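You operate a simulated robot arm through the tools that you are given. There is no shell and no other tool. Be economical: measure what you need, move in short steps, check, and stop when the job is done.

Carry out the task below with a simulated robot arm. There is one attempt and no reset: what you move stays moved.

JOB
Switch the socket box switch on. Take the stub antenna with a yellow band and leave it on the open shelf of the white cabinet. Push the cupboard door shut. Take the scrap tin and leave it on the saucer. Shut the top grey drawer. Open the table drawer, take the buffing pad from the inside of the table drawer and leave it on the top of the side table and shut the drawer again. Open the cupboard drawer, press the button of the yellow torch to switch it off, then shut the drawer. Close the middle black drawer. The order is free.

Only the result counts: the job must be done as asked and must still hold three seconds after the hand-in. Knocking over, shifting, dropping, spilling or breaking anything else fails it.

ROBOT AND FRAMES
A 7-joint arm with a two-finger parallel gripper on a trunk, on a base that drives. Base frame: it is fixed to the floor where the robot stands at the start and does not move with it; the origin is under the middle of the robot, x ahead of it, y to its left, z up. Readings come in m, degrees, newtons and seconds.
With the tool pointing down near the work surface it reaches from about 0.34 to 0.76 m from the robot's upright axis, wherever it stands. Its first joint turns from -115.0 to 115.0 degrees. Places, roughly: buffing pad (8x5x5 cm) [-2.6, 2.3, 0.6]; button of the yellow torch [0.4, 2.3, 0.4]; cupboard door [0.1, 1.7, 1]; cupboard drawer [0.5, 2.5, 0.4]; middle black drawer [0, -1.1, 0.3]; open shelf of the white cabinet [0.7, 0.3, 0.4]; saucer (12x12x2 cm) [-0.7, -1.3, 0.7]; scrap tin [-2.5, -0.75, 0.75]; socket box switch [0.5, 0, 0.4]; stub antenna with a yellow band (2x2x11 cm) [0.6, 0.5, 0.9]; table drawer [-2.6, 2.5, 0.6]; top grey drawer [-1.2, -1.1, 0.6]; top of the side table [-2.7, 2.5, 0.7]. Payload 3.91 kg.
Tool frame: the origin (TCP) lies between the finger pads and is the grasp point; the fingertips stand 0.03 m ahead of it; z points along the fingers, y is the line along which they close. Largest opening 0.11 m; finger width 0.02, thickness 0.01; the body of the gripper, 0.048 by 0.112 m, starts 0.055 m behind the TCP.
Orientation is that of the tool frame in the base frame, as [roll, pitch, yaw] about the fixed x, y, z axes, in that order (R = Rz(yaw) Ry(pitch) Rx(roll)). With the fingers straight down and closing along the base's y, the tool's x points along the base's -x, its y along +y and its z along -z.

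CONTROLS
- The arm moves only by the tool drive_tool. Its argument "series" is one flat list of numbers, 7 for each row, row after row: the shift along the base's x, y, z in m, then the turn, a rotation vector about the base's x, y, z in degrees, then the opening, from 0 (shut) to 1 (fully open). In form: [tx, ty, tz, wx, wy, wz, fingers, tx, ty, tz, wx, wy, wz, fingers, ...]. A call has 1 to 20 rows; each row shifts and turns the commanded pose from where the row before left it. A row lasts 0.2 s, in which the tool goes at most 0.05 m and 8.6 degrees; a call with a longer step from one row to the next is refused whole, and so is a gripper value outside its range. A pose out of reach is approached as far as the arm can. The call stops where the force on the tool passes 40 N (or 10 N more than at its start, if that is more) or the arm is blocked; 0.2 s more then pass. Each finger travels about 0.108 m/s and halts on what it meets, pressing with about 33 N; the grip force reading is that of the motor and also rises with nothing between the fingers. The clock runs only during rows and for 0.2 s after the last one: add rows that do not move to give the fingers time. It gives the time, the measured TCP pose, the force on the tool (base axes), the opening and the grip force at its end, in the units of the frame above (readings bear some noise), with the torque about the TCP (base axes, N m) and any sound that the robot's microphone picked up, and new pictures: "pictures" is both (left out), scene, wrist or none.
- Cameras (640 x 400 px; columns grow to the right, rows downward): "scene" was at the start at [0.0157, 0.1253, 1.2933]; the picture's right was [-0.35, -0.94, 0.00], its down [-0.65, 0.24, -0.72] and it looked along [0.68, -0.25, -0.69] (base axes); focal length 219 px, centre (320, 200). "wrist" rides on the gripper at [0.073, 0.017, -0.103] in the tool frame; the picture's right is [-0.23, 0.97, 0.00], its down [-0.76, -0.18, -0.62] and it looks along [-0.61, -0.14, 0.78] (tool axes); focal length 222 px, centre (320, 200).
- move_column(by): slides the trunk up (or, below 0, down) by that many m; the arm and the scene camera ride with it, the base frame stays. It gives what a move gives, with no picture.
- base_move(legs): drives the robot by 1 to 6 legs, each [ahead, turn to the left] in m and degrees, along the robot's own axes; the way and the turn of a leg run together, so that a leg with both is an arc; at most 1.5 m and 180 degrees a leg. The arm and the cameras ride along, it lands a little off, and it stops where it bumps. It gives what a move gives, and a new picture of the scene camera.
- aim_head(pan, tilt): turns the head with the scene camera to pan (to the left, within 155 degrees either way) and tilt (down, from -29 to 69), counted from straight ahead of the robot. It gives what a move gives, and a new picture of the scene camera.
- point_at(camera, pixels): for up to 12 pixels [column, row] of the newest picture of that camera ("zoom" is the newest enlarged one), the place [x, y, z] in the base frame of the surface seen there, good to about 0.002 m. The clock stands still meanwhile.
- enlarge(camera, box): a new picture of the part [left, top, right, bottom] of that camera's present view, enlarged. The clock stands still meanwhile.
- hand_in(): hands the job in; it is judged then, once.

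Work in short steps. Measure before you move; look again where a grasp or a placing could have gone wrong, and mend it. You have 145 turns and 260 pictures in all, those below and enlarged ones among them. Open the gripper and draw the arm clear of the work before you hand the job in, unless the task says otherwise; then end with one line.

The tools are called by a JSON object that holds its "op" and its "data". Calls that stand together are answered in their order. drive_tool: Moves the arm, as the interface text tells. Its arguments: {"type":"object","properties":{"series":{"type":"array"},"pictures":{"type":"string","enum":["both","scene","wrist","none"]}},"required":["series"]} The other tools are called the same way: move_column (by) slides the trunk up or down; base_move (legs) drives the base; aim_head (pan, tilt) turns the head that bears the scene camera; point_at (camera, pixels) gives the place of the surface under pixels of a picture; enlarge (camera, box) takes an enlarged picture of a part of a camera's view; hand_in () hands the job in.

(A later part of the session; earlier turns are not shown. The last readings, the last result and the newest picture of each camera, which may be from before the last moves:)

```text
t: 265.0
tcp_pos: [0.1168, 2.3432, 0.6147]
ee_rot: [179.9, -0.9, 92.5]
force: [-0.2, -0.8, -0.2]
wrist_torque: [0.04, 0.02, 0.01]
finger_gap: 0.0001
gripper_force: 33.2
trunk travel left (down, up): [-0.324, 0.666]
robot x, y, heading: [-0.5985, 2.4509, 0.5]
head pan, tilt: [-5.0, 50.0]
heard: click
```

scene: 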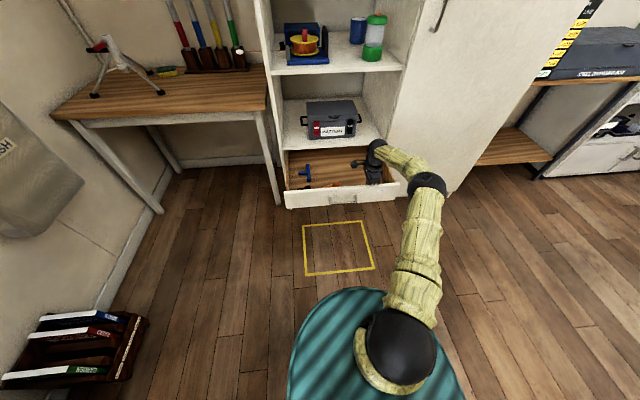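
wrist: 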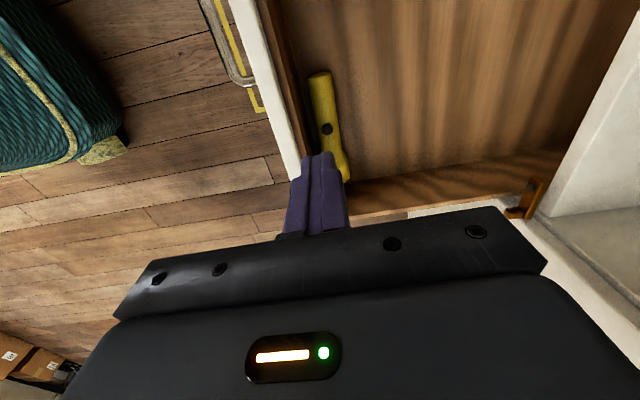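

The torch is off. I move the tool back over the front, then turn it horizontal.

{"op": "drive_tool", "data": {"series": [-0.042, 0.022, 0, 0, 0, 0, 0, -0.042, 0.022, 0, 0, 0, 0, 0, -0.042, 0.022, 0, 0, 0, 0, 0, -0.042, 0.022, 0, 0, 0, 0, 0, 0, 0, 0, 0, -8.18, 0, 0, 0, 0, 0, 0, -8.18, 0, 0, 0, 0, 0, 0, -8.18, 0, 0, 0, 0, 0, 0, -8.18, 0, 0, 0, 0, 0, 0, -8.18, 0, 0, 0, 0, 0, 0, -8.18, 0, 0, 0, 0, 0, 0, -8.18, 0, 0, 0, 0, 0, 0, -8.18, 0, 0, 0, 0, 0, 0, -8.18, 0, 0, 0, 0, 0, 0, -8.18, 0, 0, 0, 0, 0, 0, -8.18, 0, 0], "pictures": "both"}}

```text
t: 268.2
tcp_pos: [-0.0513, 2.4333, 0.6138]
ee_rot: [90.0, 2.5, 91.0]
force: [-0.3, 0.1, -0.5]
wrist_torque: [-0.02, 0.02, 0.03]
finger_gap: 0.0
gripper_force: 32.5
trunk travel left (down, up): [-0.324, 0.666]
robot x, y, heading: [-0.5966, 2.4524, 0.4]
head pan, tilt: [-5.0, 50.0]
```

scene: 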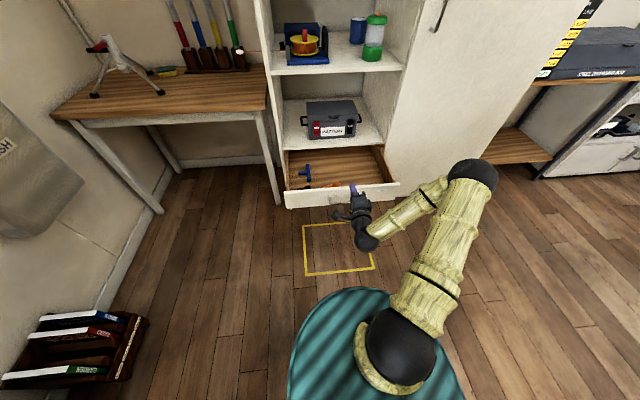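
wrist: 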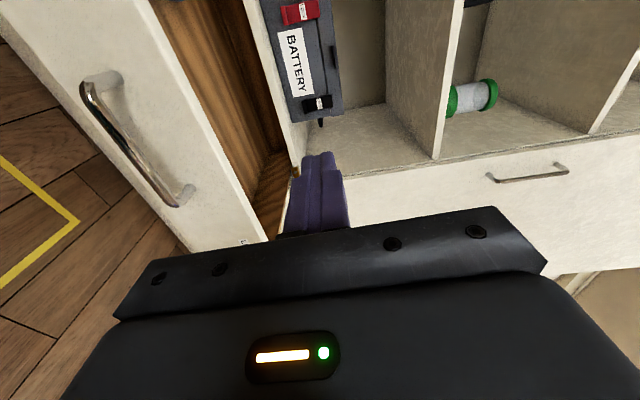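

I lower the trunk 0.137 so the fist meets the front just above the handle (z≈0.477), then push with the arm.

{"op": "move_column", "data": {"by": -0.137}}

{"op": "drive_tool", "data": {"series": [0.03, 0, 0, 0, 0, 0, 0, 0.03, 0, 0, 0, 0, 0, 0, 0.025, 0, 0, 0, 0, 0, 0, 0.02, 0, 0, 0, 0, 0, 0, 0.02, 0, 0, 0, 0, 0, 0, 0.02, 0, 0, 0, 0, 0, 0, 0.02, 0, 0, 0, 0, 0, 0, 0.02, 0, 0, 0, 0, 0, 0, 0.02, 0, 0, 0, 0, 0, 0, 0.02, 0, 0, 0, 0, 0, 0, 0, 0, 0, 0, 0, 0, 0], "pictures": "both"}}

```text
t: 269.8
tcp_pos: [-0.0517, 2.4339, 0.4782]
ee_rot: [90.1, 2.6, 91.0]
force: [0.0, 0.3, -0.2]
wrist_torque: [0.03, -0.02, -0.04]
finger_gap: 0.0
gripper_force: 33.1
trunk travel left (down, up): [-0.187, 0.803]
robot x, y, heading: [-0.5954, 2.4537, 0.4]
head pan, tilt: [-5.0, 50.0]
```

```text
t: 272.2
tcp_pos: [0.1729, 2.4343, 0.4764]
ee_rot: [90.1, 2.6, 91.0]
force: [-0.2, -0.2, 0.0]
wrist_torque: [0.0, 0.03, 0.02]
finger_gap: 0.0001
gripper_force: 32.9
trunk travel left (down, up): [-0.187, 0.803]
robot x, y, heading: [-0.598, 2.4519, 0.5]
head pan, tilt: [-5.0, 50.0]
```

scene: 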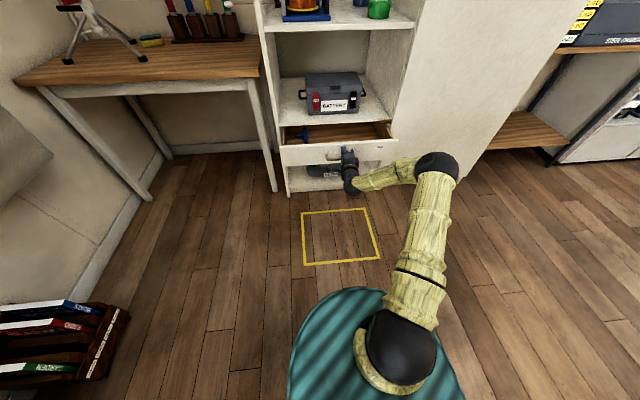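
wrist: 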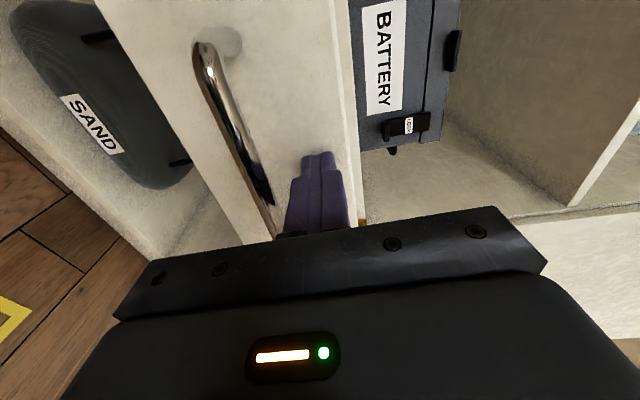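

Going well. I drive the base 0.1 m ahead (still pushing), then finish with the arm.

{"op": "base_move", "data": {"legs": [[0.1, 0]]}}

{"op": "drive_tool", "data": {"series": [0.015, 0, 0, 0, 0, 0, 0, 0.012, 0, 0, 0, 0, 0, 0, 0.008, 0, 0, 0, 0, 0, 0, 0.005, 0, 0, 0, 0, 0, 0, 0.005, 0, 0, 0, 0, 0, 0, 0.005, 0, 0, 0, 0, 0, 0, 0.005, 0, 0, 0, 0, 0, 0], "pictures": "wrist"}}

```text
t: 273.5
tcp_pos: [0.2692, 2.4297, 0.4761]
ee_rot: [90.1, 2.6, 90.7]
force: [0.0, -0.5, -0.6]
wrist_torque: [0.03, 0.0, 0.0]
finger_gap: 0.0
gripper_force: 32.8
trunk travel left (down, up): [-0.187, 0.803]
robot x, y, heading: [-0.4966, 2.4514, 0.4]
head pan, tilt: [-5.0, 50.0]
```

scene: 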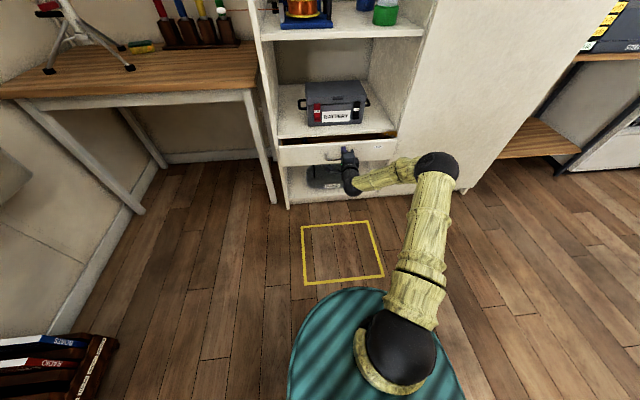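

```text
t: 274.8
tcp_pos: [0.3143, 2.4314, 0.4774]
ee_rot: [90.1, 2.5, 90.9]
force: [-18.1, -1.8, 5.8]
wrist_torque: [0.08, -0.19, 0.13]
finger_gap: 0.0001
gripper_force: 33.2
trunk travel left (down, up): [-0.187, 0.803]
robot x, y, heading: [-0.5003, 2.453, 0.1]
head pan, tilt: [-5.0, 50.0]
stopped in row 6: the force on the tool passed its limit at 51 N (the readings are from after the stop); the commanded pose is now the measured one
```

wrist: 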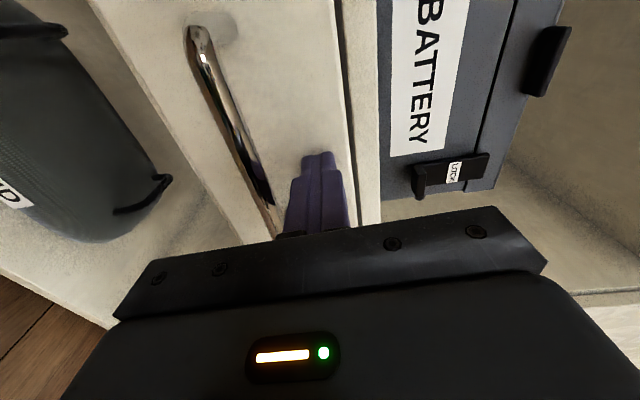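

Closed at tip x 0.344. I withdraw and verify.

{"op": "drive_tool", "data": {"series": [-0.04, 0, 0.002, 0, 0, 0, 0, -0.045, 0, 0, 0, 0, 0, 0, -0.045, 0, 0, 0, 0, 0, 0, -0.045, 0, 0, 0, 0, 0, 0, -0.045, 0, 0, 0, 0, 0, 0], "pictures": "none"}}

{"op": "base_move", "data": {"legs": [[-0.3, 0]]}}

{"op": "enlarge", "data": {"camera": "scene", "box": [250, 60, 450, 185]}}

{"op": "point_at", "data": {"camera": "zoom", "pixels": [[150, 190], [340, 200], [380, 200], [450, 150], [520, 100]]}}

```text
t: 276.0
tcp_pos: [0.0937, 2.4319, 0.4784]
ee_rot: [90.3, 2.6, 90.9]
force: [0.2, -0.1, -0.6]
wrist_torque: [0.0, -0.01, 0.04]
finger_gap: 0.0
gripper_force: 32.5
trunk travel left (down, up): [-0.187, 0.803]
robot x, y, heading: [-0.502, 2.4511, 0.3]
head pan, tilt: [-5.0, 50.0]
```

```text
t: 278.3
tcp_pos: [-0.2054, 2.4322, 0.4762]
ee_rot: [90.3, 2.5, 91.0]
force: [-0.2, 0.1, 0.0]
wrist_torque: [0.0, -0.01, 0.02]
finger_gap: 0.0
gripper_force: 33.0
trunk travel left (down, up): [-0.187, 0.803]
robot x, y, heading: [-0.7998, 2.4535, 0.3]
head pan, tilt: [-5.0, 50.0]
```

scene: 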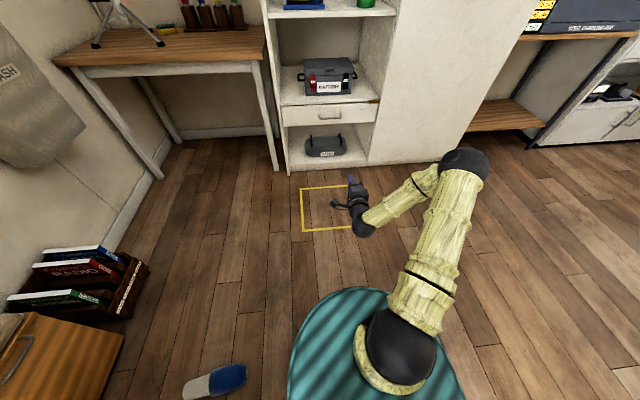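

```text
3.20 times, centred on (350, 122) of scene
```

zoom: 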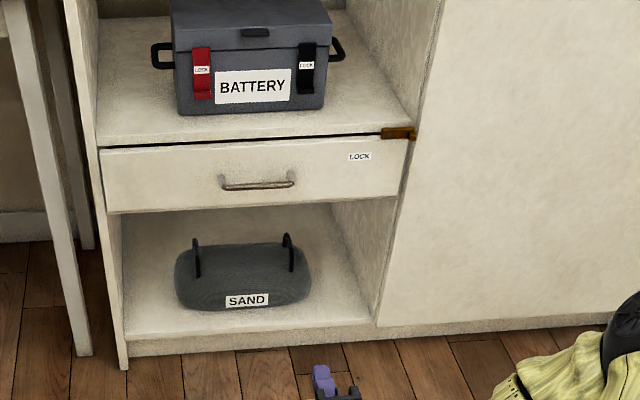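

```text
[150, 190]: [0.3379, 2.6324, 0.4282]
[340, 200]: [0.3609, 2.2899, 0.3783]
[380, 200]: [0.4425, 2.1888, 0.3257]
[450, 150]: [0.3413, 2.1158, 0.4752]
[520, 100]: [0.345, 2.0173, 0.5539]
```

The drawer is shut. Next the side table to the west; I turn right 180° and look.

{"op": "base_move", "data": {"legs": [[0, -180]]}}

{"op": "aim_head", "data": {"pan": 0, "tilt": 25}}

{"op": "point_at", "data": {"camera": "scene", "pixels": [[320, 200], [250, 200], [400, 220], [320, 260], [450, 260], [250, 260], [200, 240], [520, 220]]}}

```text
t: 280.5
tcp_pos: [-0.2163, 2.3374, 0.4763]
ee_rot: [90.3, 2.7, 81.7]
force: [0.1, 0.0, 0.2]
wrist_torque: [0.01, 0.0, -0.02]
finger_gap: 0.0
gripper_force: 33.0
trunk travel left (down, up): [-0.187, 0.803]
robot x, y, heading: [-0.8018, 2.4525, -8.5]
head pan, tilt: [-5.0, 50.0]
stopped in leg 1: the robot was blocked; the commanded pose is now the measured one
```

scene: 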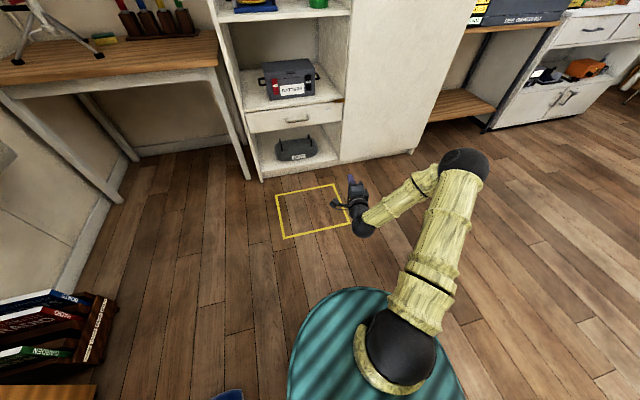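

```text
t: 281.4
tcp_pos: [-0.2169, 2.3368, 0.4771]
ee_rot: [90.3, 2.6, 81.9]
force: [-0.7, -0.8, 0.7]
wrist_torque: [-0.01, -0.02, 0.02]
finger_gap: 0.0001
gripper_force: 32.8
trunk travel left (down, up): [-0.187, 0.803]
robot x, y, heading: [-0.7995, 2.4493, -8.6]
head pan, tilt: [0.0, 25.0]
```

scene: 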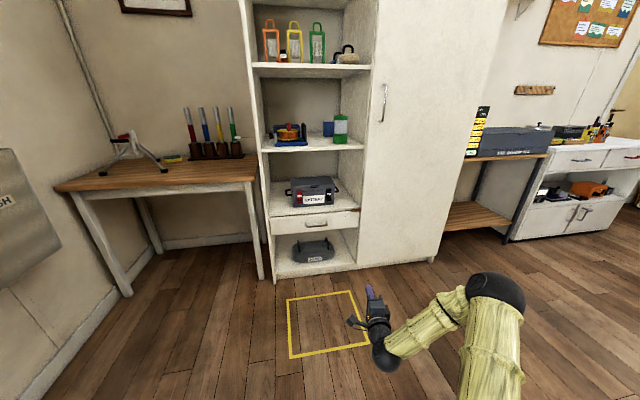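

```text
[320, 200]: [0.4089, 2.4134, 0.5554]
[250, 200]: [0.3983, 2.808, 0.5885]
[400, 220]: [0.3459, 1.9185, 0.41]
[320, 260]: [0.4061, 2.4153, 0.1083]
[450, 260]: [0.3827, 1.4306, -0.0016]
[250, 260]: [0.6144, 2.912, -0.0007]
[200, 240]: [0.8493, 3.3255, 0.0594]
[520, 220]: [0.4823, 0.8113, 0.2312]
```

The turn was blocked after 8.5°. I look around the base to see by what.

{"op": "aim_head", "data": {"pan": 95, "tilt": 45}}

{"op": "point_at", "data": {"camera": "scene", "pixels": [[320, 200], [320, 260], [250, 250], [400, 260], [150, 250], [200, 200]]}}

{"op": "aim_head", "data": {"pan": 150, "tilt": 45}}

{"op": "point_at", "data": {"camera": "scene", "pixels": [[320, 200], [320, 260], [250, 250], [400, 260], [150, 250], [200, 200], [500, 300]]}}

```text
t: 283.1
tcp_pos: [-0.2163, 2.337, 0.4764]
ee_rot: [90.3, 2.6, 81.7]
force: [0.0, -0.3, 0.3]
wrist_torque: [0.01, 0.03, 0.05]
finger_gap: 0.0
gripper_force: 32.8
trunk travel left (down, up): [-0.187, 0.803]
robot x, y, heading: [-0.7963, 2.4543, -8.7]
head pan, tilt: [95.0, 45.0]
```

scene: 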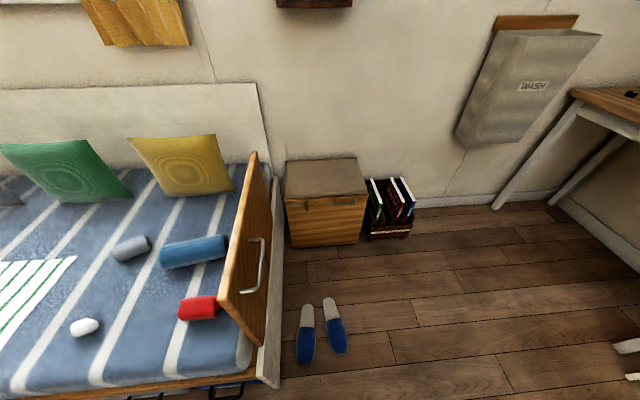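

```text
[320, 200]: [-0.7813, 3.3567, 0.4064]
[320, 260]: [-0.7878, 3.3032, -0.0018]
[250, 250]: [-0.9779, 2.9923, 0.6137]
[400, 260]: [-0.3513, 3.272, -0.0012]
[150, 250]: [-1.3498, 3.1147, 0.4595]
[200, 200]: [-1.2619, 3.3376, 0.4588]
```

```text
t: 284.3
tcp_pos: [-0.2158, 2.3371, 0.4772]
ee_rot: [90.3, 2.6, 81.7]
force: [0.1, 0.3, -0.9]
wrist_torque: [0.01, 0.01, 0.02]
finger_gap: 0.0
gripper_force: 33.0
trunk travel left (down, up): [-0.187, 0.803]
robot x, y, heading: [-0.7981, 2.4528, -8.9]
head pan, tilt: [150.0, 45.0]
```

scene: 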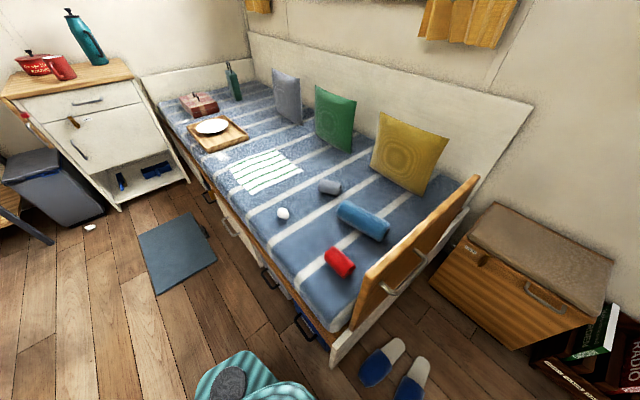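

```text
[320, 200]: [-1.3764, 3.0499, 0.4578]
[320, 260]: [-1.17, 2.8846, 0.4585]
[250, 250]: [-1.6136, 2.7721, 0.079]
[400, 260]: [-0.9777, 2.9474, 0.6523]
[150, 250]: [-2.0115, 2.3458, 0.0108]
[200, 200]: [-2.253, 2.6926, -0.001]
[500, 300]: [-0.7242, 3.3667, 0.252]
```

The base's rear touches the bed's corner. I measure the mat and the side table before planning the way.

{"op": "point_at", "data": {"camera": "scene", "pixels": [[138, 238], [188, 213], [216, 260], [156, 292], [87, 103], [80, 148], [118, 206], [188, 180], [340, 350], [90, 227], [45, 243], [100, 215]]}}

{"op": "enlarge", "data": {"camera": "scene", "box": [0, 0, 260, 240]}}

```text
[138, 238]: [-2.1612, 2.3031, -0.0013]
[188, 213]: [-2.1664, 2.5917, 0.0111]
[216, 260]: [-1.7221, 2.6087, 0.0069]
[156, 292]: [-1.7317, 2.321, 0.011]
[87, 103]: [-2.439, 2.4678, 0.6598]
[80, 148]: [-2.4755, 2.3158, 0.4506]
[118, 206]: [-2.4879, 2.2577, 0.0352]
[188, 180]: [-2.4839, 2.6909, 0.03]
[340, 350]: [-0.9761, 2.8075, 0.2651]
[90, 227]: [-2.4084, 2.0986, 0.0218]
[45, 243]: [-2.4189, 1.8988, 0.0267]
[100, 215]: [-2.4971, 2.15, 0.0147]
```

```text
1.67 times, centred on (130, 120) of scene
```

zoom: 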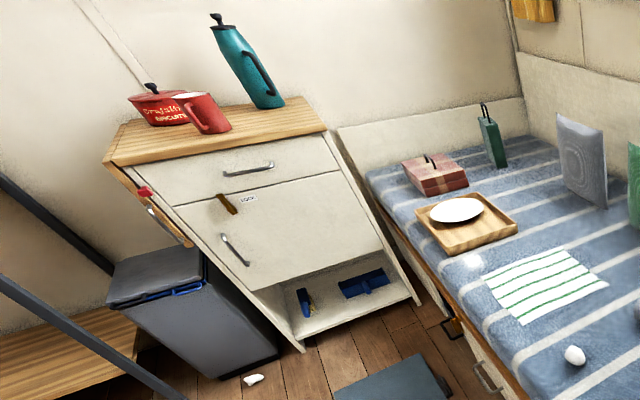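

The mat lies at x −2.17..−1.72, y 2.30..2.61, so I'll approach from the south, to (−1.95,1.92). First out of the corner and to (−1.6,1.5).

{"op": "base_move", "data": {"legs": [[0.3, 0], [0, -130.7], [1.42, 0], [0, -90]]}}

{"op": "aim_head", "data": {"pan": 0, "tilt": 30}}

```text
t: 307.9
tcp_pos: [-1.9263, 1.9068, 0.4779]
ee_rot: [90.4, 2.7, -136.5]
force: [-0.6, 0.7, 0.6]
wrist_torque: [0.03, 0.01, 0.0]
finger_gap: 0.0
gripper_force: 32.7
trunk travel left (down, up): [-0.187, 0.803]
robot x, y, heading: [-1.544, 1.454, 132.5]
head pan, tilt: [150.0, 45.0]
```

scene: 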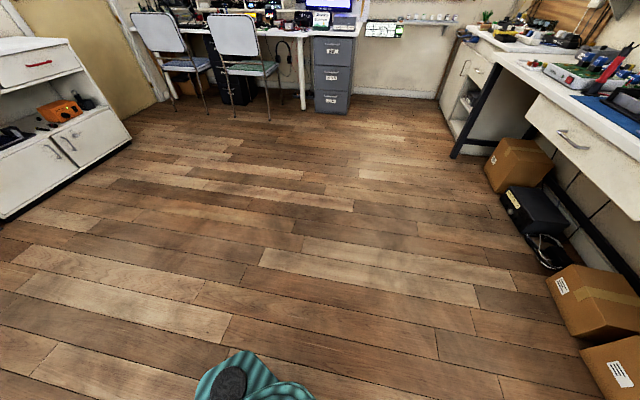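

```text
t: 310.2
tcp_pos: [-1.9261, 1.9057, 0.4772]
ee_rot: [90.3, 2.6, -136.5]
force: [0.2, 0.6, 0.0]
wrist_torque: [-0.01, 0.01, -0.02]
finger_gap: 0.0
gripper_force: 33.1
trunk travel left (down, up): [-0.187, 0.803]
robot x, y, heading: [-1.5417, 1.4507, 133.1]
head pan, tilt: [0.0, 30.0]
```

scene: 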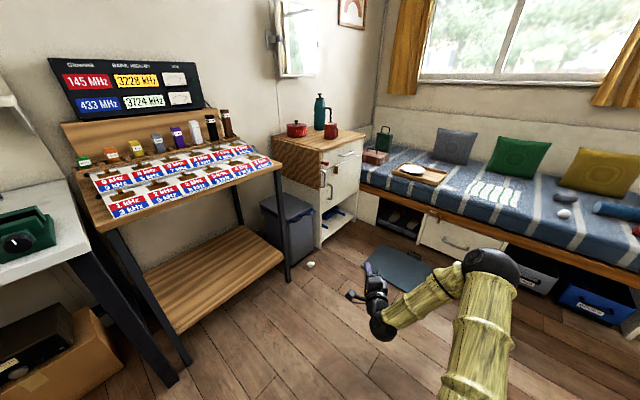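

Now I measure the table: zoom on it.

{"op": "enlarge", "data": {"camera": "scene", "box": [255, 80, 415, 280]}}

{"op": "point_at", "data": {"camera": "scene", "pixels": [[350, 156], [363, 140], [322, 165], [320, 150], [345, 142], [310, 265], [290, 260], [305, 210], [330, 130], [320, 110], [297, 130], [185, 360]]}}

```text
2.00 times, centred on (335, 180) of scene
```

zoom: 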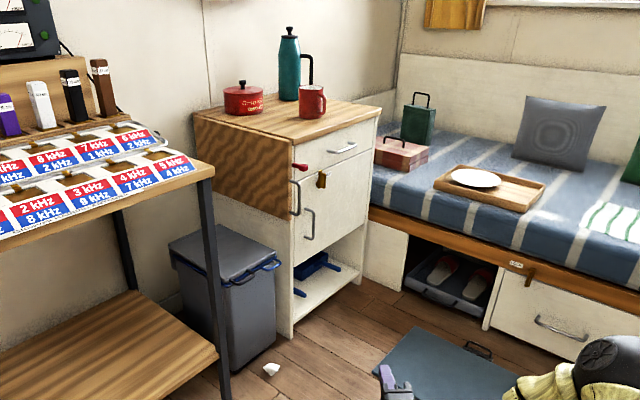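

```text
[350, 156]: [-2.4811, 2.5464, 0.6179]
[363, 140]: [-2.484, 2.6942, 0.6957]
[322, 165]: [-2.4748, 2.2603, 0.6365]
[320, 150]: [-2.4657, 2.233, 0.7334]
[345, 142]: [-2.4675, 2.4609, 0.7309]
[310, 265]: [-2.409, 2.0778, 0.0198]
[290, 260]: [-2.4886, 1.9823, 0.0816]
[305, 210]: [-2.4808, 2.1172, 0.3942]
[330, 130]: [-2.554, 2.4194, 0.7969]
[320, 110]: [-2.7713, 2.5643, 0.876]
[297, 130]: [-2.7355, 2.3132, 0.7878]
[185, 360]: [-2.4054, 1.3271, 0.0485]
```

{"op": "enlarge", "data": {"camera": "scene", "box": [300, 115, 380, 185]}}

{"op": "point_at", "data": {"camera": "zoom", "pixels": [[350, 215], [300, 230], [410, 200], [150, 270], [200, 260], [270, 255], [170, 300], [130, 210], [300, 170], [480, 130], [250, 110], [340, 120]]}}

```text
5.71 times, centred on (340, 150) of scene
```

zoom: 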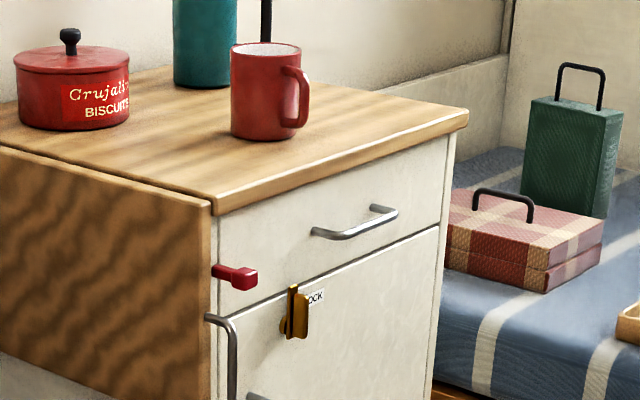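

```text
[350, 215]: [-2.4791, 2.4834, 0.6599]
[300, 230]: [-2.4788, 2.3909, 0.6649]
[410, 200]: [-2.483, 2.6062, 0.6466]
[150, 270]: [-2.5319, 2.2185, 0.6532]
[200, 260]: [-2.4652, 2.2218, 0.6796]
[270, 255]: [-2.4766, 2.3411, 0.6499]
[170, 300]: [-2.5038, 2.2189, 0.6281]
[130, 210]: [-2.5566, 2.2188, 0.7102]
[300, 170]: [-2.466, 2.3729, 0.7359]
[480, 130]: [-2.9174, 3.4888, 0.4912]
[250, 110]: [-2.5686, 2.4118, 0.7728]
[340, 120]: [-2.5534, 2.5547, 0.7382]
```

A red latch sits at the drawer's left edge (zoom (235,277)). I raise the trunk and drive to (−1.95,1.92), facing +y, to look closer.

{"op": "move_column", "data": {"by": 0.3}}

{"op": "base_move", "data": {"legs": [[0, -2], [0.58, 0], [0, -41]]}}

{"op": "aim_head", "data": {"pan": 45, "tilt": 40}}

{"op": "enlarge", "data": {"camera": "scene", "box": [240, 100, 400, 220]}}

```text
t: 313.2
tcp_pos: [-1.9268, 1.9066, 0.7752]
ee_rot: [90.3, 2.6, -136.6]
force: [0.6, 1.2, 0.0]
wrist_torque: [-0.02, 0.0, 0.04]
finger_gap: 0.0001
gripper_force: 33.1
trunk travel left (down, up): [-0.487, 0.503]
robot x, y, heading: [-1.5389, 1.4554, 132.5]
head pan, tilt: [0.0, 30.0]
```

```text
t: 320.1
tcp_pos: [-1.9024, 2.4764, 0.7761]
ee_rot: [90.2, 2.6, -178.2]
force: [-0.1, 0.1, -0.1]
wrist_torque: [0.01, -0.01, 0.02]
finger_gap: 0.0
gripper_force: 33.7
trunk travel left (down, up): [-0.487, 0.503]
robot x, y, heading: [-1.9149, 1.8808, 91.0]
head pan, tilt: [0.0, 30.0]
```

scene: 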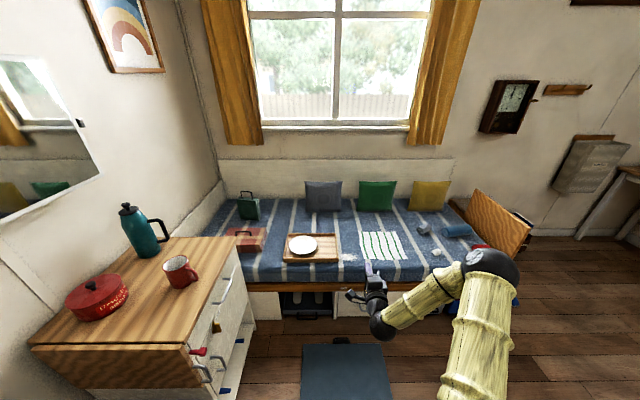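

```text
t: 321.2
tcp_pos: [-1.9015, 2.4763, 0.7754]
ee_rot: [90.3, 2.6, -178.2]
force: [0.3, 0.2, 0.3]
wrist_torque: [-0.03, -0.01, 0.02]
finger_gap: 0.0001
gripper_force: 32.9
trunk travel left (down, up): [-0.487, 0.503]
robot x, y, heading: [-1.9169, 1.8841, 90.8]
head pan, tilt: [45.0, 40.0]
```

scene: 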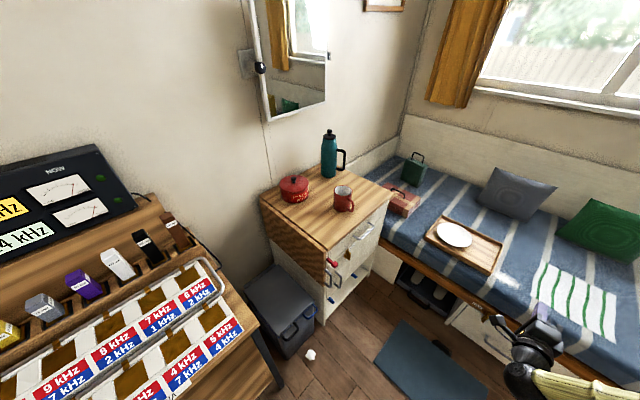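

```text
3.33 times, centred on (320, 160) of scene
```

zoom: 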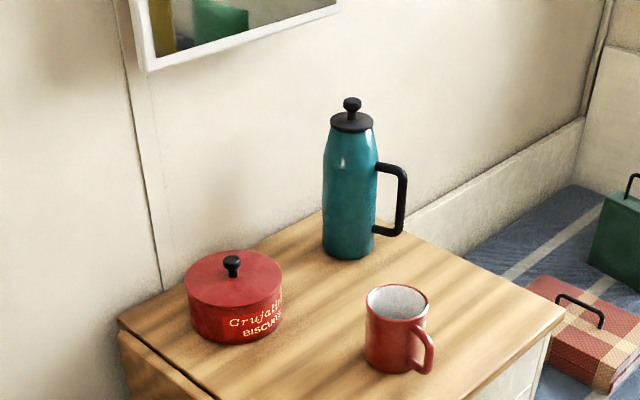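

{"op": "enlarge", "data": {"camera": "scene", "box": [310, 210, 400, 300]}}

{"op": "point_at", "data": {"camera": "scene", "pixels": [[336, 262], [332, 263], [368, 230], [355, 240], [350, 252], [344, 199], [294, 188], [329, 165], [375, 205], [325, 240], [288, 205], [310, 215]]}}

```text
4.44 times, centred on (355, 255) of scene
```

zoom: 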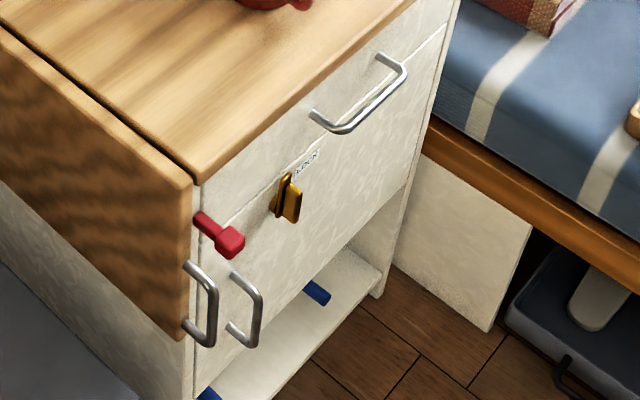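

```text
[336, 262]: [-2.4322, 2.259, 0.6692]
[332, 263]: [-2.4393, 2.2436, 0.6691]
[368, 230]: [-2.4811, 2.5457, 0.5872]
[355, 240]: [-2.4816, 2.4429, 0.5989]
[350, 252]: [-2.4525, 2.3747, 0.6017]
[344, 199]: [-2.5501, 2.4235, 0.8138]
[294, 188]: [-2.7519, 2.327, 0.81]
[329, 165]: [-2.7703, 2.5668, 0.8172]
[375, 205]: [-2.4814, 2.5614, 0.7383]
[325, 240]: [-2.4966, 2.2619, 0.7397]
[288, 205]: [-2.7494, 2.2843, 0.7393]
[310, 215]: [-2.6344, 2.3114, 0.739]
```

The red peg is just a round plunger beside the drawer, nothing over the front. I turn the tool to −x and come in front of the handle.

{"op": "drive_tool", "data": {"series": [-0.02, -0.001, -0.0105, 0, 0, 8.18, 0, -0.02, -0.001, -0.0105, 0, 0, 8.18, 0, -0.02, -0.001, -0.0105, 0, 0, 8.18, 0, -0.02, -0.001, -0.0105, 0, 0, 8.18, 0.4, -0.02, -0.001, -0.0105, 0, 0, 8.18, 0.4, -0.02, -0.001, -0.0105, 0, 0, 8.18, 0.4, -0.02, -0.001, -0.0105, 0, 0, 8.18, 0.4, -0.02, -0.001, -0.0105, 0, 0, 8.18, 0.4, -0.02, -0.001, -0.0105, 0, 0, 8.18, 0.4, -0.02, 0, -0.0105, 0, 0, 8.18, 0.4, -0.02, 0, -0.0105, 0, 0, 8.18, 0.4, 0, 0, 0, 0, 0, 0, 0.4], "pictures": "both"}}

{"op": "point_at", "data": {"camera": "scene", "pixels": [[361, 239], [364, 237], [357, 241], [370, 230]]}}

```text
t: 323.8
tcp_pos: [-2.1231, 2.4678, 0.662]
ee_rot: [90.4, 2.6, -88.1]
force: [-0.8, -0.8, -0.1]
wrist_torque: [0.01, -0.05, 0.0]
finger_gap: 0.0442
gripper_force: 0.0
trunk travel left (down, up): [-0.487, 0.503]
robot x, y, heading: [-1.912, 1.8774, 91.3]
head pan, tilt: [45.0, 40.0]
```

scene: 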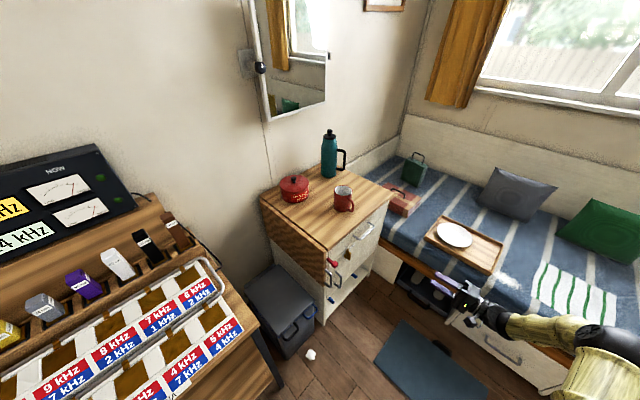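
wrist: 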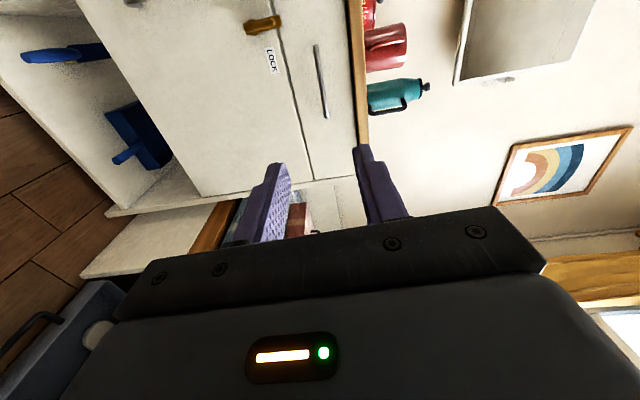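

```text
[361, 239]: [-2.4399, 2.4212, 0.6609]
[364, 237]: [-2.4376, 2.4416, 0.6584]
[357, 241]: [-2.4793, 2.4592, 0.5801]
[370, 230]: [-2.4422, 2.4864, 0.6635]
```

Handle bar is at x≈−2.44, z≈0.661, y 2.41–2.53. I go forward 0.31 m and close on it.

{"op": "drive_tool", "data": {"series": [-0.045, 0, 0, 0, 0, 0, 0.4, -0.045, 0, 0, 0, 0, 0, 0.4, -0.045, 0, 0, 0, 0, 0, 0.4, -0.045, 0, 0, 0, 0, 0, 0.4, -0.045, 0, 0, 0, 0, 0, 0.4, -0.04, 0, 0, 0, 0, 0, 0.4, -0.03, 0, 0, 0, 0, 0, 0.4, -0.016, 0, 0, 0, 0, 0, 0.4, 0, 0, 0, 0, 0, 0, 0.4, 0, 0, 0, 0, 0, 0, 0.4], "pictures": "both"}}

```text
t: 326.0
tcp_pos: [-2.4322, 2.4692, 0.6622]
ee_rot: [90.3, 2.7, -88.3]
force: [-0.1, 0.6, 0.2]
wrist_torque: [-0.01, -0.04, 0.02]
finger_gap: 0.0441
gripper_force: 0.1
trunk travel left (down, up): [-0.487, 0.503]
robot x, y, heading: [-1.9118, 1.8846, 90.8]
head pan, tilt: [45.0, 40.0]
```

scene: 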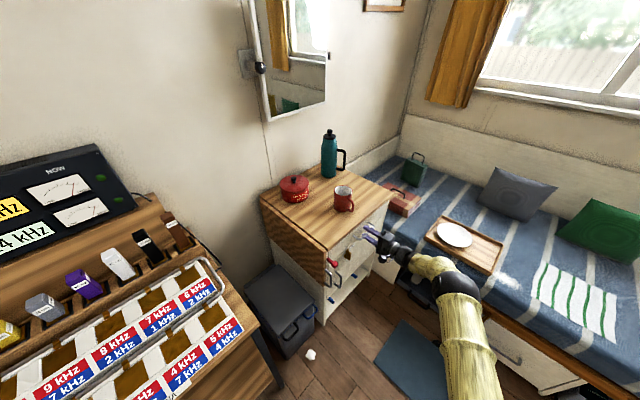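
wrist: 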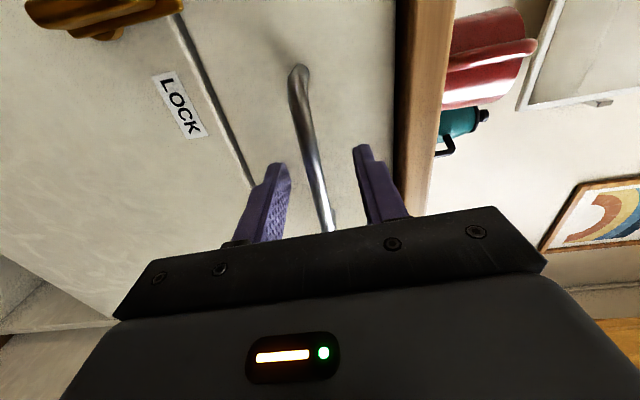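

The handle is between the fingers. I close and pull gently.

{"op": "drive_tool", "data": {"series": [0, 0, 0, 0, 0, 0, 0.1, 0, 0, 0, 0, 0, 0, 0, 0, 0, 0, 0, 0, 0, 0, 0.008, 0, 0, 0, 0, 0, 0, 0.008, 0, 0, 0, 0, 0, 0, 0.01, 0, 0, 0, 0, 0, 0], "pictures": "wrist"}}

```text
t: 327.4
tcp_pos: [-2.4063, 2.47, 0.6598]
ee_rot: [90.4, 2.4, -88.4]
force: [0.3, 1.4, -10.0]
wrist_torque: [-0.97, -0.12, -0.49]
finger_gap: 0.0101
gripper_force: 45.0
trunk travel left (down, up): [-0.487, 0.503]
robot x, y, heading: [-1.9134, 1.8823, 90.9]
head pan, tilt: [45.0, 40.0]
```

wrist: 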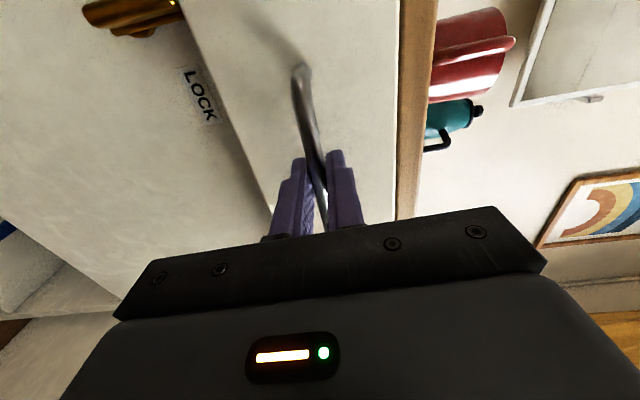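

It opens. I pull on by 0.19 m.

{"op": "drive_tool", "data": {"series": [0.015, 0, 0.002, 0, 0, 0, 0, 0.025, 0, 0, 0, 0, 0, 0, 0.025, 0, 0, 0, 0, 0, 0, 0.025, 0, 0, 0, 0, 0, 0, 0.025, 0, 0, 0, 0, 0, 0, 0.025, 0, 0, 0, 0, 0, 0, 0.025, 0, 0, 0, 0, 0, 0, 0.02, 0, 0, 0, 0, 0, 0, 0, 0, 0, 0, 0, 0, 0], "pictures": "scene"}}

{"op": "enlarge", "data": {"camera": "scene", "box": [240, 140, 440, 320]}}

```text
t: 329.1
tcp_pos: [-2.2332, 2.472, 0.6608]
ee_rot: [90.8, 2.6, -89.2]
force: [-0.1, 7.9, -11.4]
wrist_torque: [-0.88, -0.2, -1.46]
finger_gap: 0.0104
gripper_force: 45.0
trunk travel left (down, up): [-0.487, 0.503]
robot x, y, heading: [-1.9134, 1.881, 90.7]
head pan, tilt: [45.0, 40.0]
stopped in row 8: the force on the tool passed its limit at 41 N (the readings are from after the stop); the commanded pose is now the measured one
```

scene: 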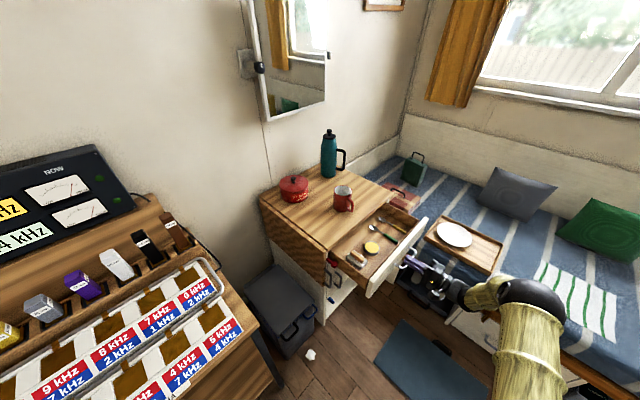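

```text
2.22 times, centred on (340, 230) of scene
```

zoom: 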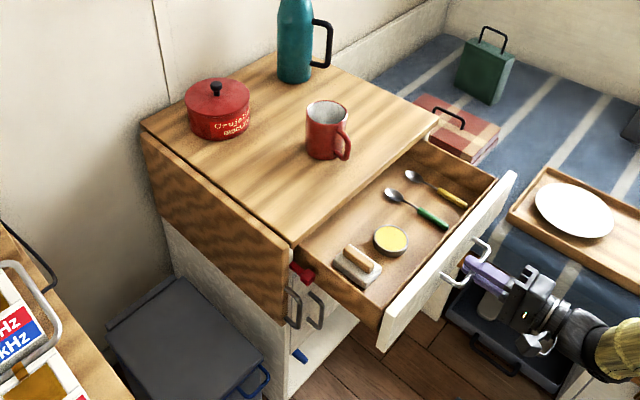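

The drawer is open and the buffing pad (block with wooden grip, zoom (358,265)) is inside. I measure it, release the handle and raise the tool.

{"op": "point_at", "data": {"camera": "zoom", "pixels": [[360, 258], [347, 248], [374, 268], [335, 262], [365, 285], [380, 270], [345, 275], [390, 240], [330, 285], [390, 310], [330, 130], [420, 140]]}}

{"op": "drive_tool", "data": {"series": [0, 0, 0, 0, 0, 0, 0.3, 0, 0, 0, 0, 0, 0, 0.5, 0.03, 0, 0, 0, 0, 0, 0.5, 0.04, 0, 0, 0, 0, 0, 0.5, 0.04, 0, 0, 0, 0, 0, 0.5, 0, 0, 0.045, 0, 0, 0, 0.7, 0, 0, 0.045, 0, 0, 0, 0.7, 0, -0.01, 0.045, 0, 0, 0, 0.7, 0, -0.01, 0.045, 0, 0, 0, 0.7], "pictures": "none"}}

```text
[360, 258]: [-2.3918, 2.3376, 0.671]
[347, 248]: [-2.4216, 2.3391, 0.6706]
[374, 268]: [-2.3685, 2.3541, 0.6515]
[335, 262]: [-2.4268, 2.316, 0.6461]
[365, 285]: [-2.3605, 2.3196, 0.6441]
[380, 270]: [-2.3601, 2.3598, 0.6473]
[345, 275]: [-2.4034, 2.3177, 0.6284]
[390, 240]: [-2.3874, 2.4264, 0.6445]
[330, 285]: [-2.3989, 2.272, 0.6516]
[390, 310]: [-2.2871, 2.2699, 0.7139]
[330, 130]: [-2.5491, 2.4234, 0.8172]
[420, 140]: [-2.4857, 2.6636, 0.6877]
```

```text
t: 331.1
tcp_pos: [-2.1253, 2.4491, 0.8424]
ee_rot: [90.6, 2.7, -88.7]
force: [0.2, 0.5, -0.1]
wrist_torque: [0.02, 0.0, 0.01]
finger_gap: 0.0769
gripper_force: 0.1
trunk travel left (down, up): [-0.487, 0.503]
robot x, y, heading: [-1.9153, 1.8846, 90.9]
head pan, tilt: [45.0, 40.0]
```

The pad's centre is (−2.39,2.338), long axis along x, grip top z 0.671. I turn the tool down and yaw it so the fingers close along y.

{"op": "drive_tool", "data": {"series": [0, -0.01, 0, 0, -8.18, 0, 0.5, 0, -0.01, 0, 0, -8.18, 0, 0.5, 0, -0.01, 0, 0, -8.18, 0, 0.5, 0, -0.01, 0, 0, -8.18, 0, 0.5, 0, -0.01, 0, 0, -8.18, 0, 0.5, 0, -0.01, 0, 0, -8.18, 0, 0.5, 0, -0.01, 0, 0, -8.18, 0, 0.5, 0, -0.01, 0, 0, -8.18, 0, 0.5, 0, -0.01, 0, 0, -8.18, 0, 0.5, 0, -0.01, 0, 0, -8.18, 0, 0.5, 0, -0.01, 0, 0, -8.18, 0, 0.5, -0.02, 0, 0, 0, 0, 8.5, 0.5, -0.02, 0, 0, 0, 0, 8.5, 0.5, -0.02, 0, 0, 0, 0, 8.5, 0.5, -0.02, 0, 0, 0, 0, 8.5, 0.5, -0.02, 0, 0, 0, 0, 8.5, 0.5, -0.02, 0, 0, 0, 0, 8.5, 0.5, -0.02, 0, 0, 0, 0, 8.5, 0.5, 0, 0, 0, 0, 0, 8.5, 0.5, 0, 0, 0, 0, 0, 8.5, 0.5], "pictures": "both"}}

```text
t: 335.3
tcp_pos: [-2.2651, 2.3396, 0.8437]
ee_rot: [-179.5, -1.2, -10.6]
force: [0.2, 0.9, -0.3]
wrist_torque: [0.0, -0.01, 0.0]
finger_gap: 0.0552
gripper_force: 0.1
trunk travel left (down, up): [-0.487, 0.503]
robot x, y, heading: [-1.9163, 1.8822, 90.8]
head pan, tilt: [45.0, 40.0]
```

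scene: 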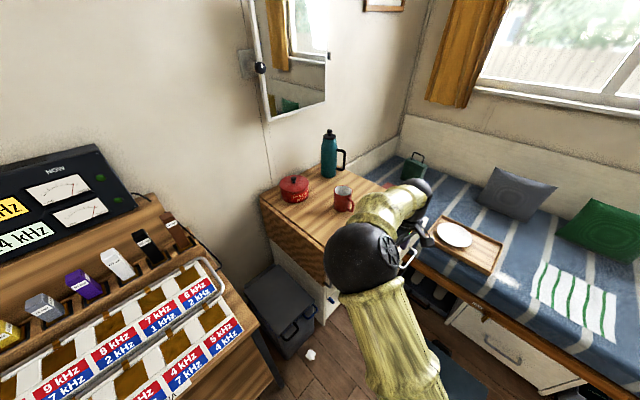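
wrist: 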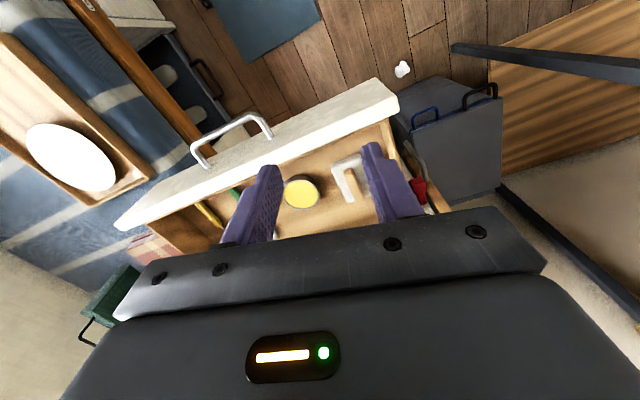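

I straighten the yaw and move above the pad.

{"op": "drive_tool", "data": {"series": [-0.04, 0, -0.01, 0, 0, 5.3, 0.5, -0.04, 0, -0.01, 0, 0, 5.3, 0.5, -0.043, -0.002, -0.01, 0, 0, 0, 0.5, 0, 0, -0.03, 0, 0, 0, 0.5, 0, 0, 0, 0, 0, 0, 0.5], "pictures": "wrist"}}

{"op": "enlarge", "data": {"camera": "wrist", "box": [220, 60, 420, 220]}}

```text
t: 336.5
tcp_pos: [-2.3894, 2.3379, 0.7817]
ee_rot: [-179.5, -1.3, 0.0]
force: [-0.4, -0.2, -0.2]
wrist_torque: [-0.01, 0.03, 0.02]
finger_gap: 0.0549
gripper_force: 0.0
trunk travel left (down, up): [-0.487, 0.503]
robot x, y, heading: [-1.9149, 1.8821, 90.6]
head pan, tilt: [45.0, 40.0]
```

wrist: 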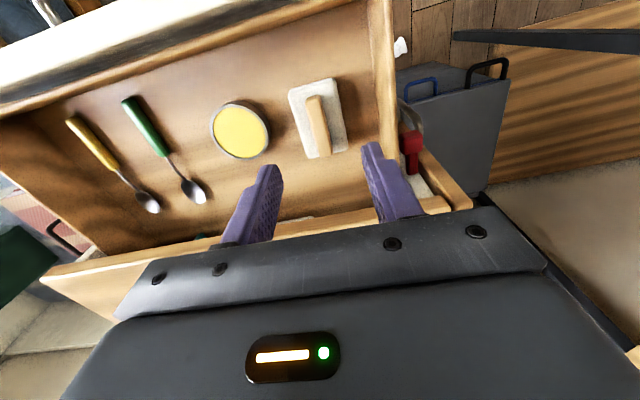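

```text
2.50 times, centred on (320, 140) of wrist
```

zoom: 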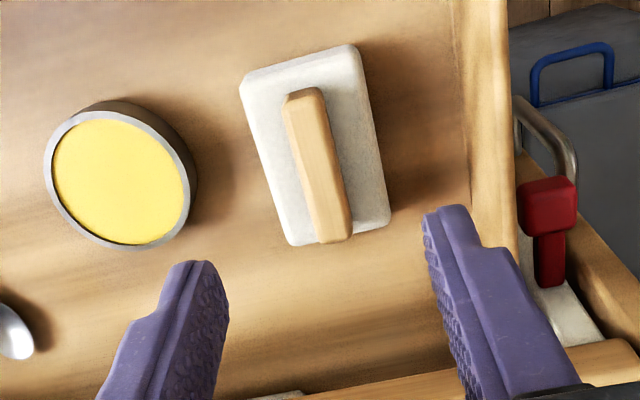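

{"op": "point_at", "data": {"camera": "zoom", "pixels": [[318, 165], [303, 98], [338, 225], [288, 130], [330, 130], [265, 120], [370, 130], [190, 170], [465, 150], [230, 180]]}}

```text
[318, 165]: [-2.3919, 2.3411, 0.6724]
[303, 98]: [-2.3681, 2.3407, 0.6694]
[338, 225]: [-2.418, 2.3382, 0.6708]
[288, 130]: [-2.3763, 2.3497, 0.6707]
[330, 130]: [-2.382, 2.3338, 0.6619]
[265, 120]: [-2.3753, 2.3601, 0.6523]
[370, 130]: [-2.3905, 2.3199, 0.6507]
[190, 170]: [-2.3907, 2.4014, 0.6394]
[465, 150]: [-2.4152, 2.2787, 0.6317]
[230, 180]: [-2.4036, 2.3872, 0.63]
```

Grip centre (−2.392,2.340), base top ≈0.650. I lower to z 0.683 and close on the wooden grip.

{"op": "drive_tool", "data": {"series": [-0.001, 0.002, -0.04, 0, 0, 0, 0.42, 0, 0, -0.04, 0, 0, 0, 0.42, 0, 0, -0.018, 0, 0, 0, 0.42, 0, 0, 0, 0, 0, 0, 0.42, 0, 0, 0, 0, 0, 0, 0.1, 0, 0, 0, 0, 0, 0, 0, 0, 0, 0, 0, 0, 0, 0], "pictures": "wrist"}}

```text
t: 338.1
tcp_pos: [-2.3905, 2.3391, 0.6849]
ee_rot: [-179.5, -1.3, -0.2]
force: [0.1, -0.7, 0.1]
wrist_torque: [0.01, 0.0, 0.0]
finger_gap: 0.0149
gripper_force: 33.3
trunk travel left (down, up): [-0.487, 0.503]
robot x, y, heading: [-1.9143, 1.8824, 90.8]
head pan, tilt: [45.0, 40.0]
```

wrist: 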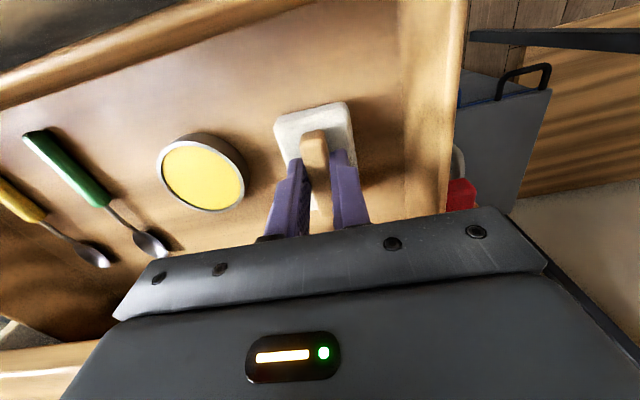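

Gripped (0.015). I lift it 0.17 m.

{"op": "drive_tool", "data": {"series": [0, 0, 0.02, 0, 0, 0, 0, 0, 0, 0.03, 0, 0, 0, 0, 0, 0, 0.04, 0, 0, 0, 0, 0, 0, 0.04, 0, 0, 0, 0, 0, 0, 0.04, 0, 0, 0, 0, 0, 0, 0, 0, 0, 0, 0], "pictures": "both"}}

{"op": "enlarge", "data": {"camera": "scene", "box": [240, 140, 440, 300]}}

```text
t: 339.5
tcp_pos: [-2.3875, 2.3407, 0.8543]
ee_rot: [-179.4, -1.4, -0.2]
force: [0.0, -0.1, -0.6]
wrist_torque: [0.02, -0.02, 0.02]
finger_gap: 0.0146
gripper_force: 32.5
trunk travel left (down, up): [-0.487, 0.503]
robot x, y, heading: [-1.9161, 1.8805, 90.8]
head pan, tilt: [45.0, 40.0]
```

scene: 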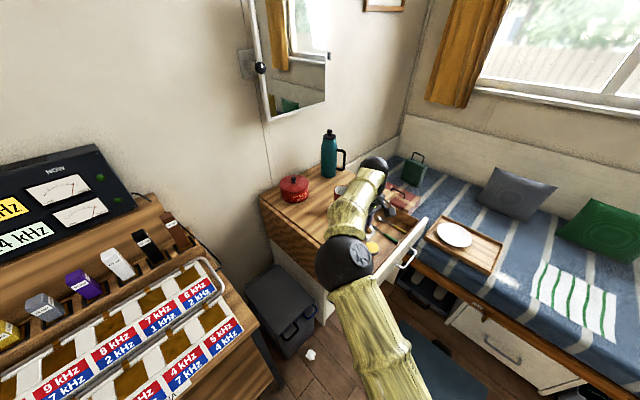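
wrist: 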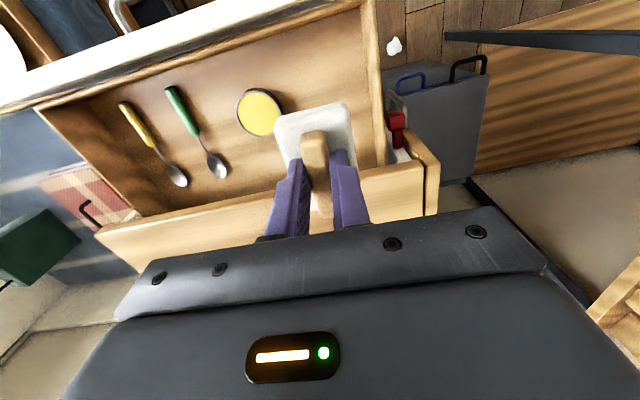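

```text
2.50 times, centred on (340, 220) of scene
```

zoom: 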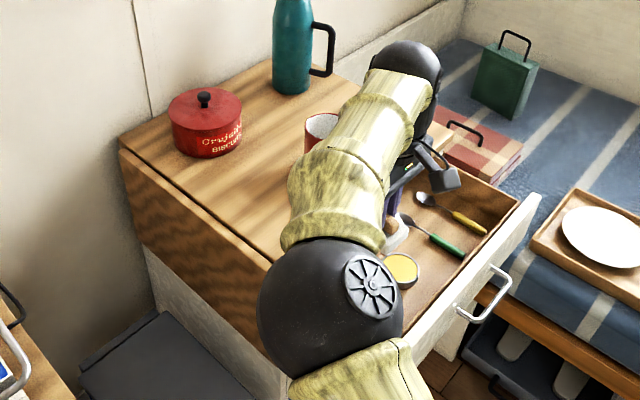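

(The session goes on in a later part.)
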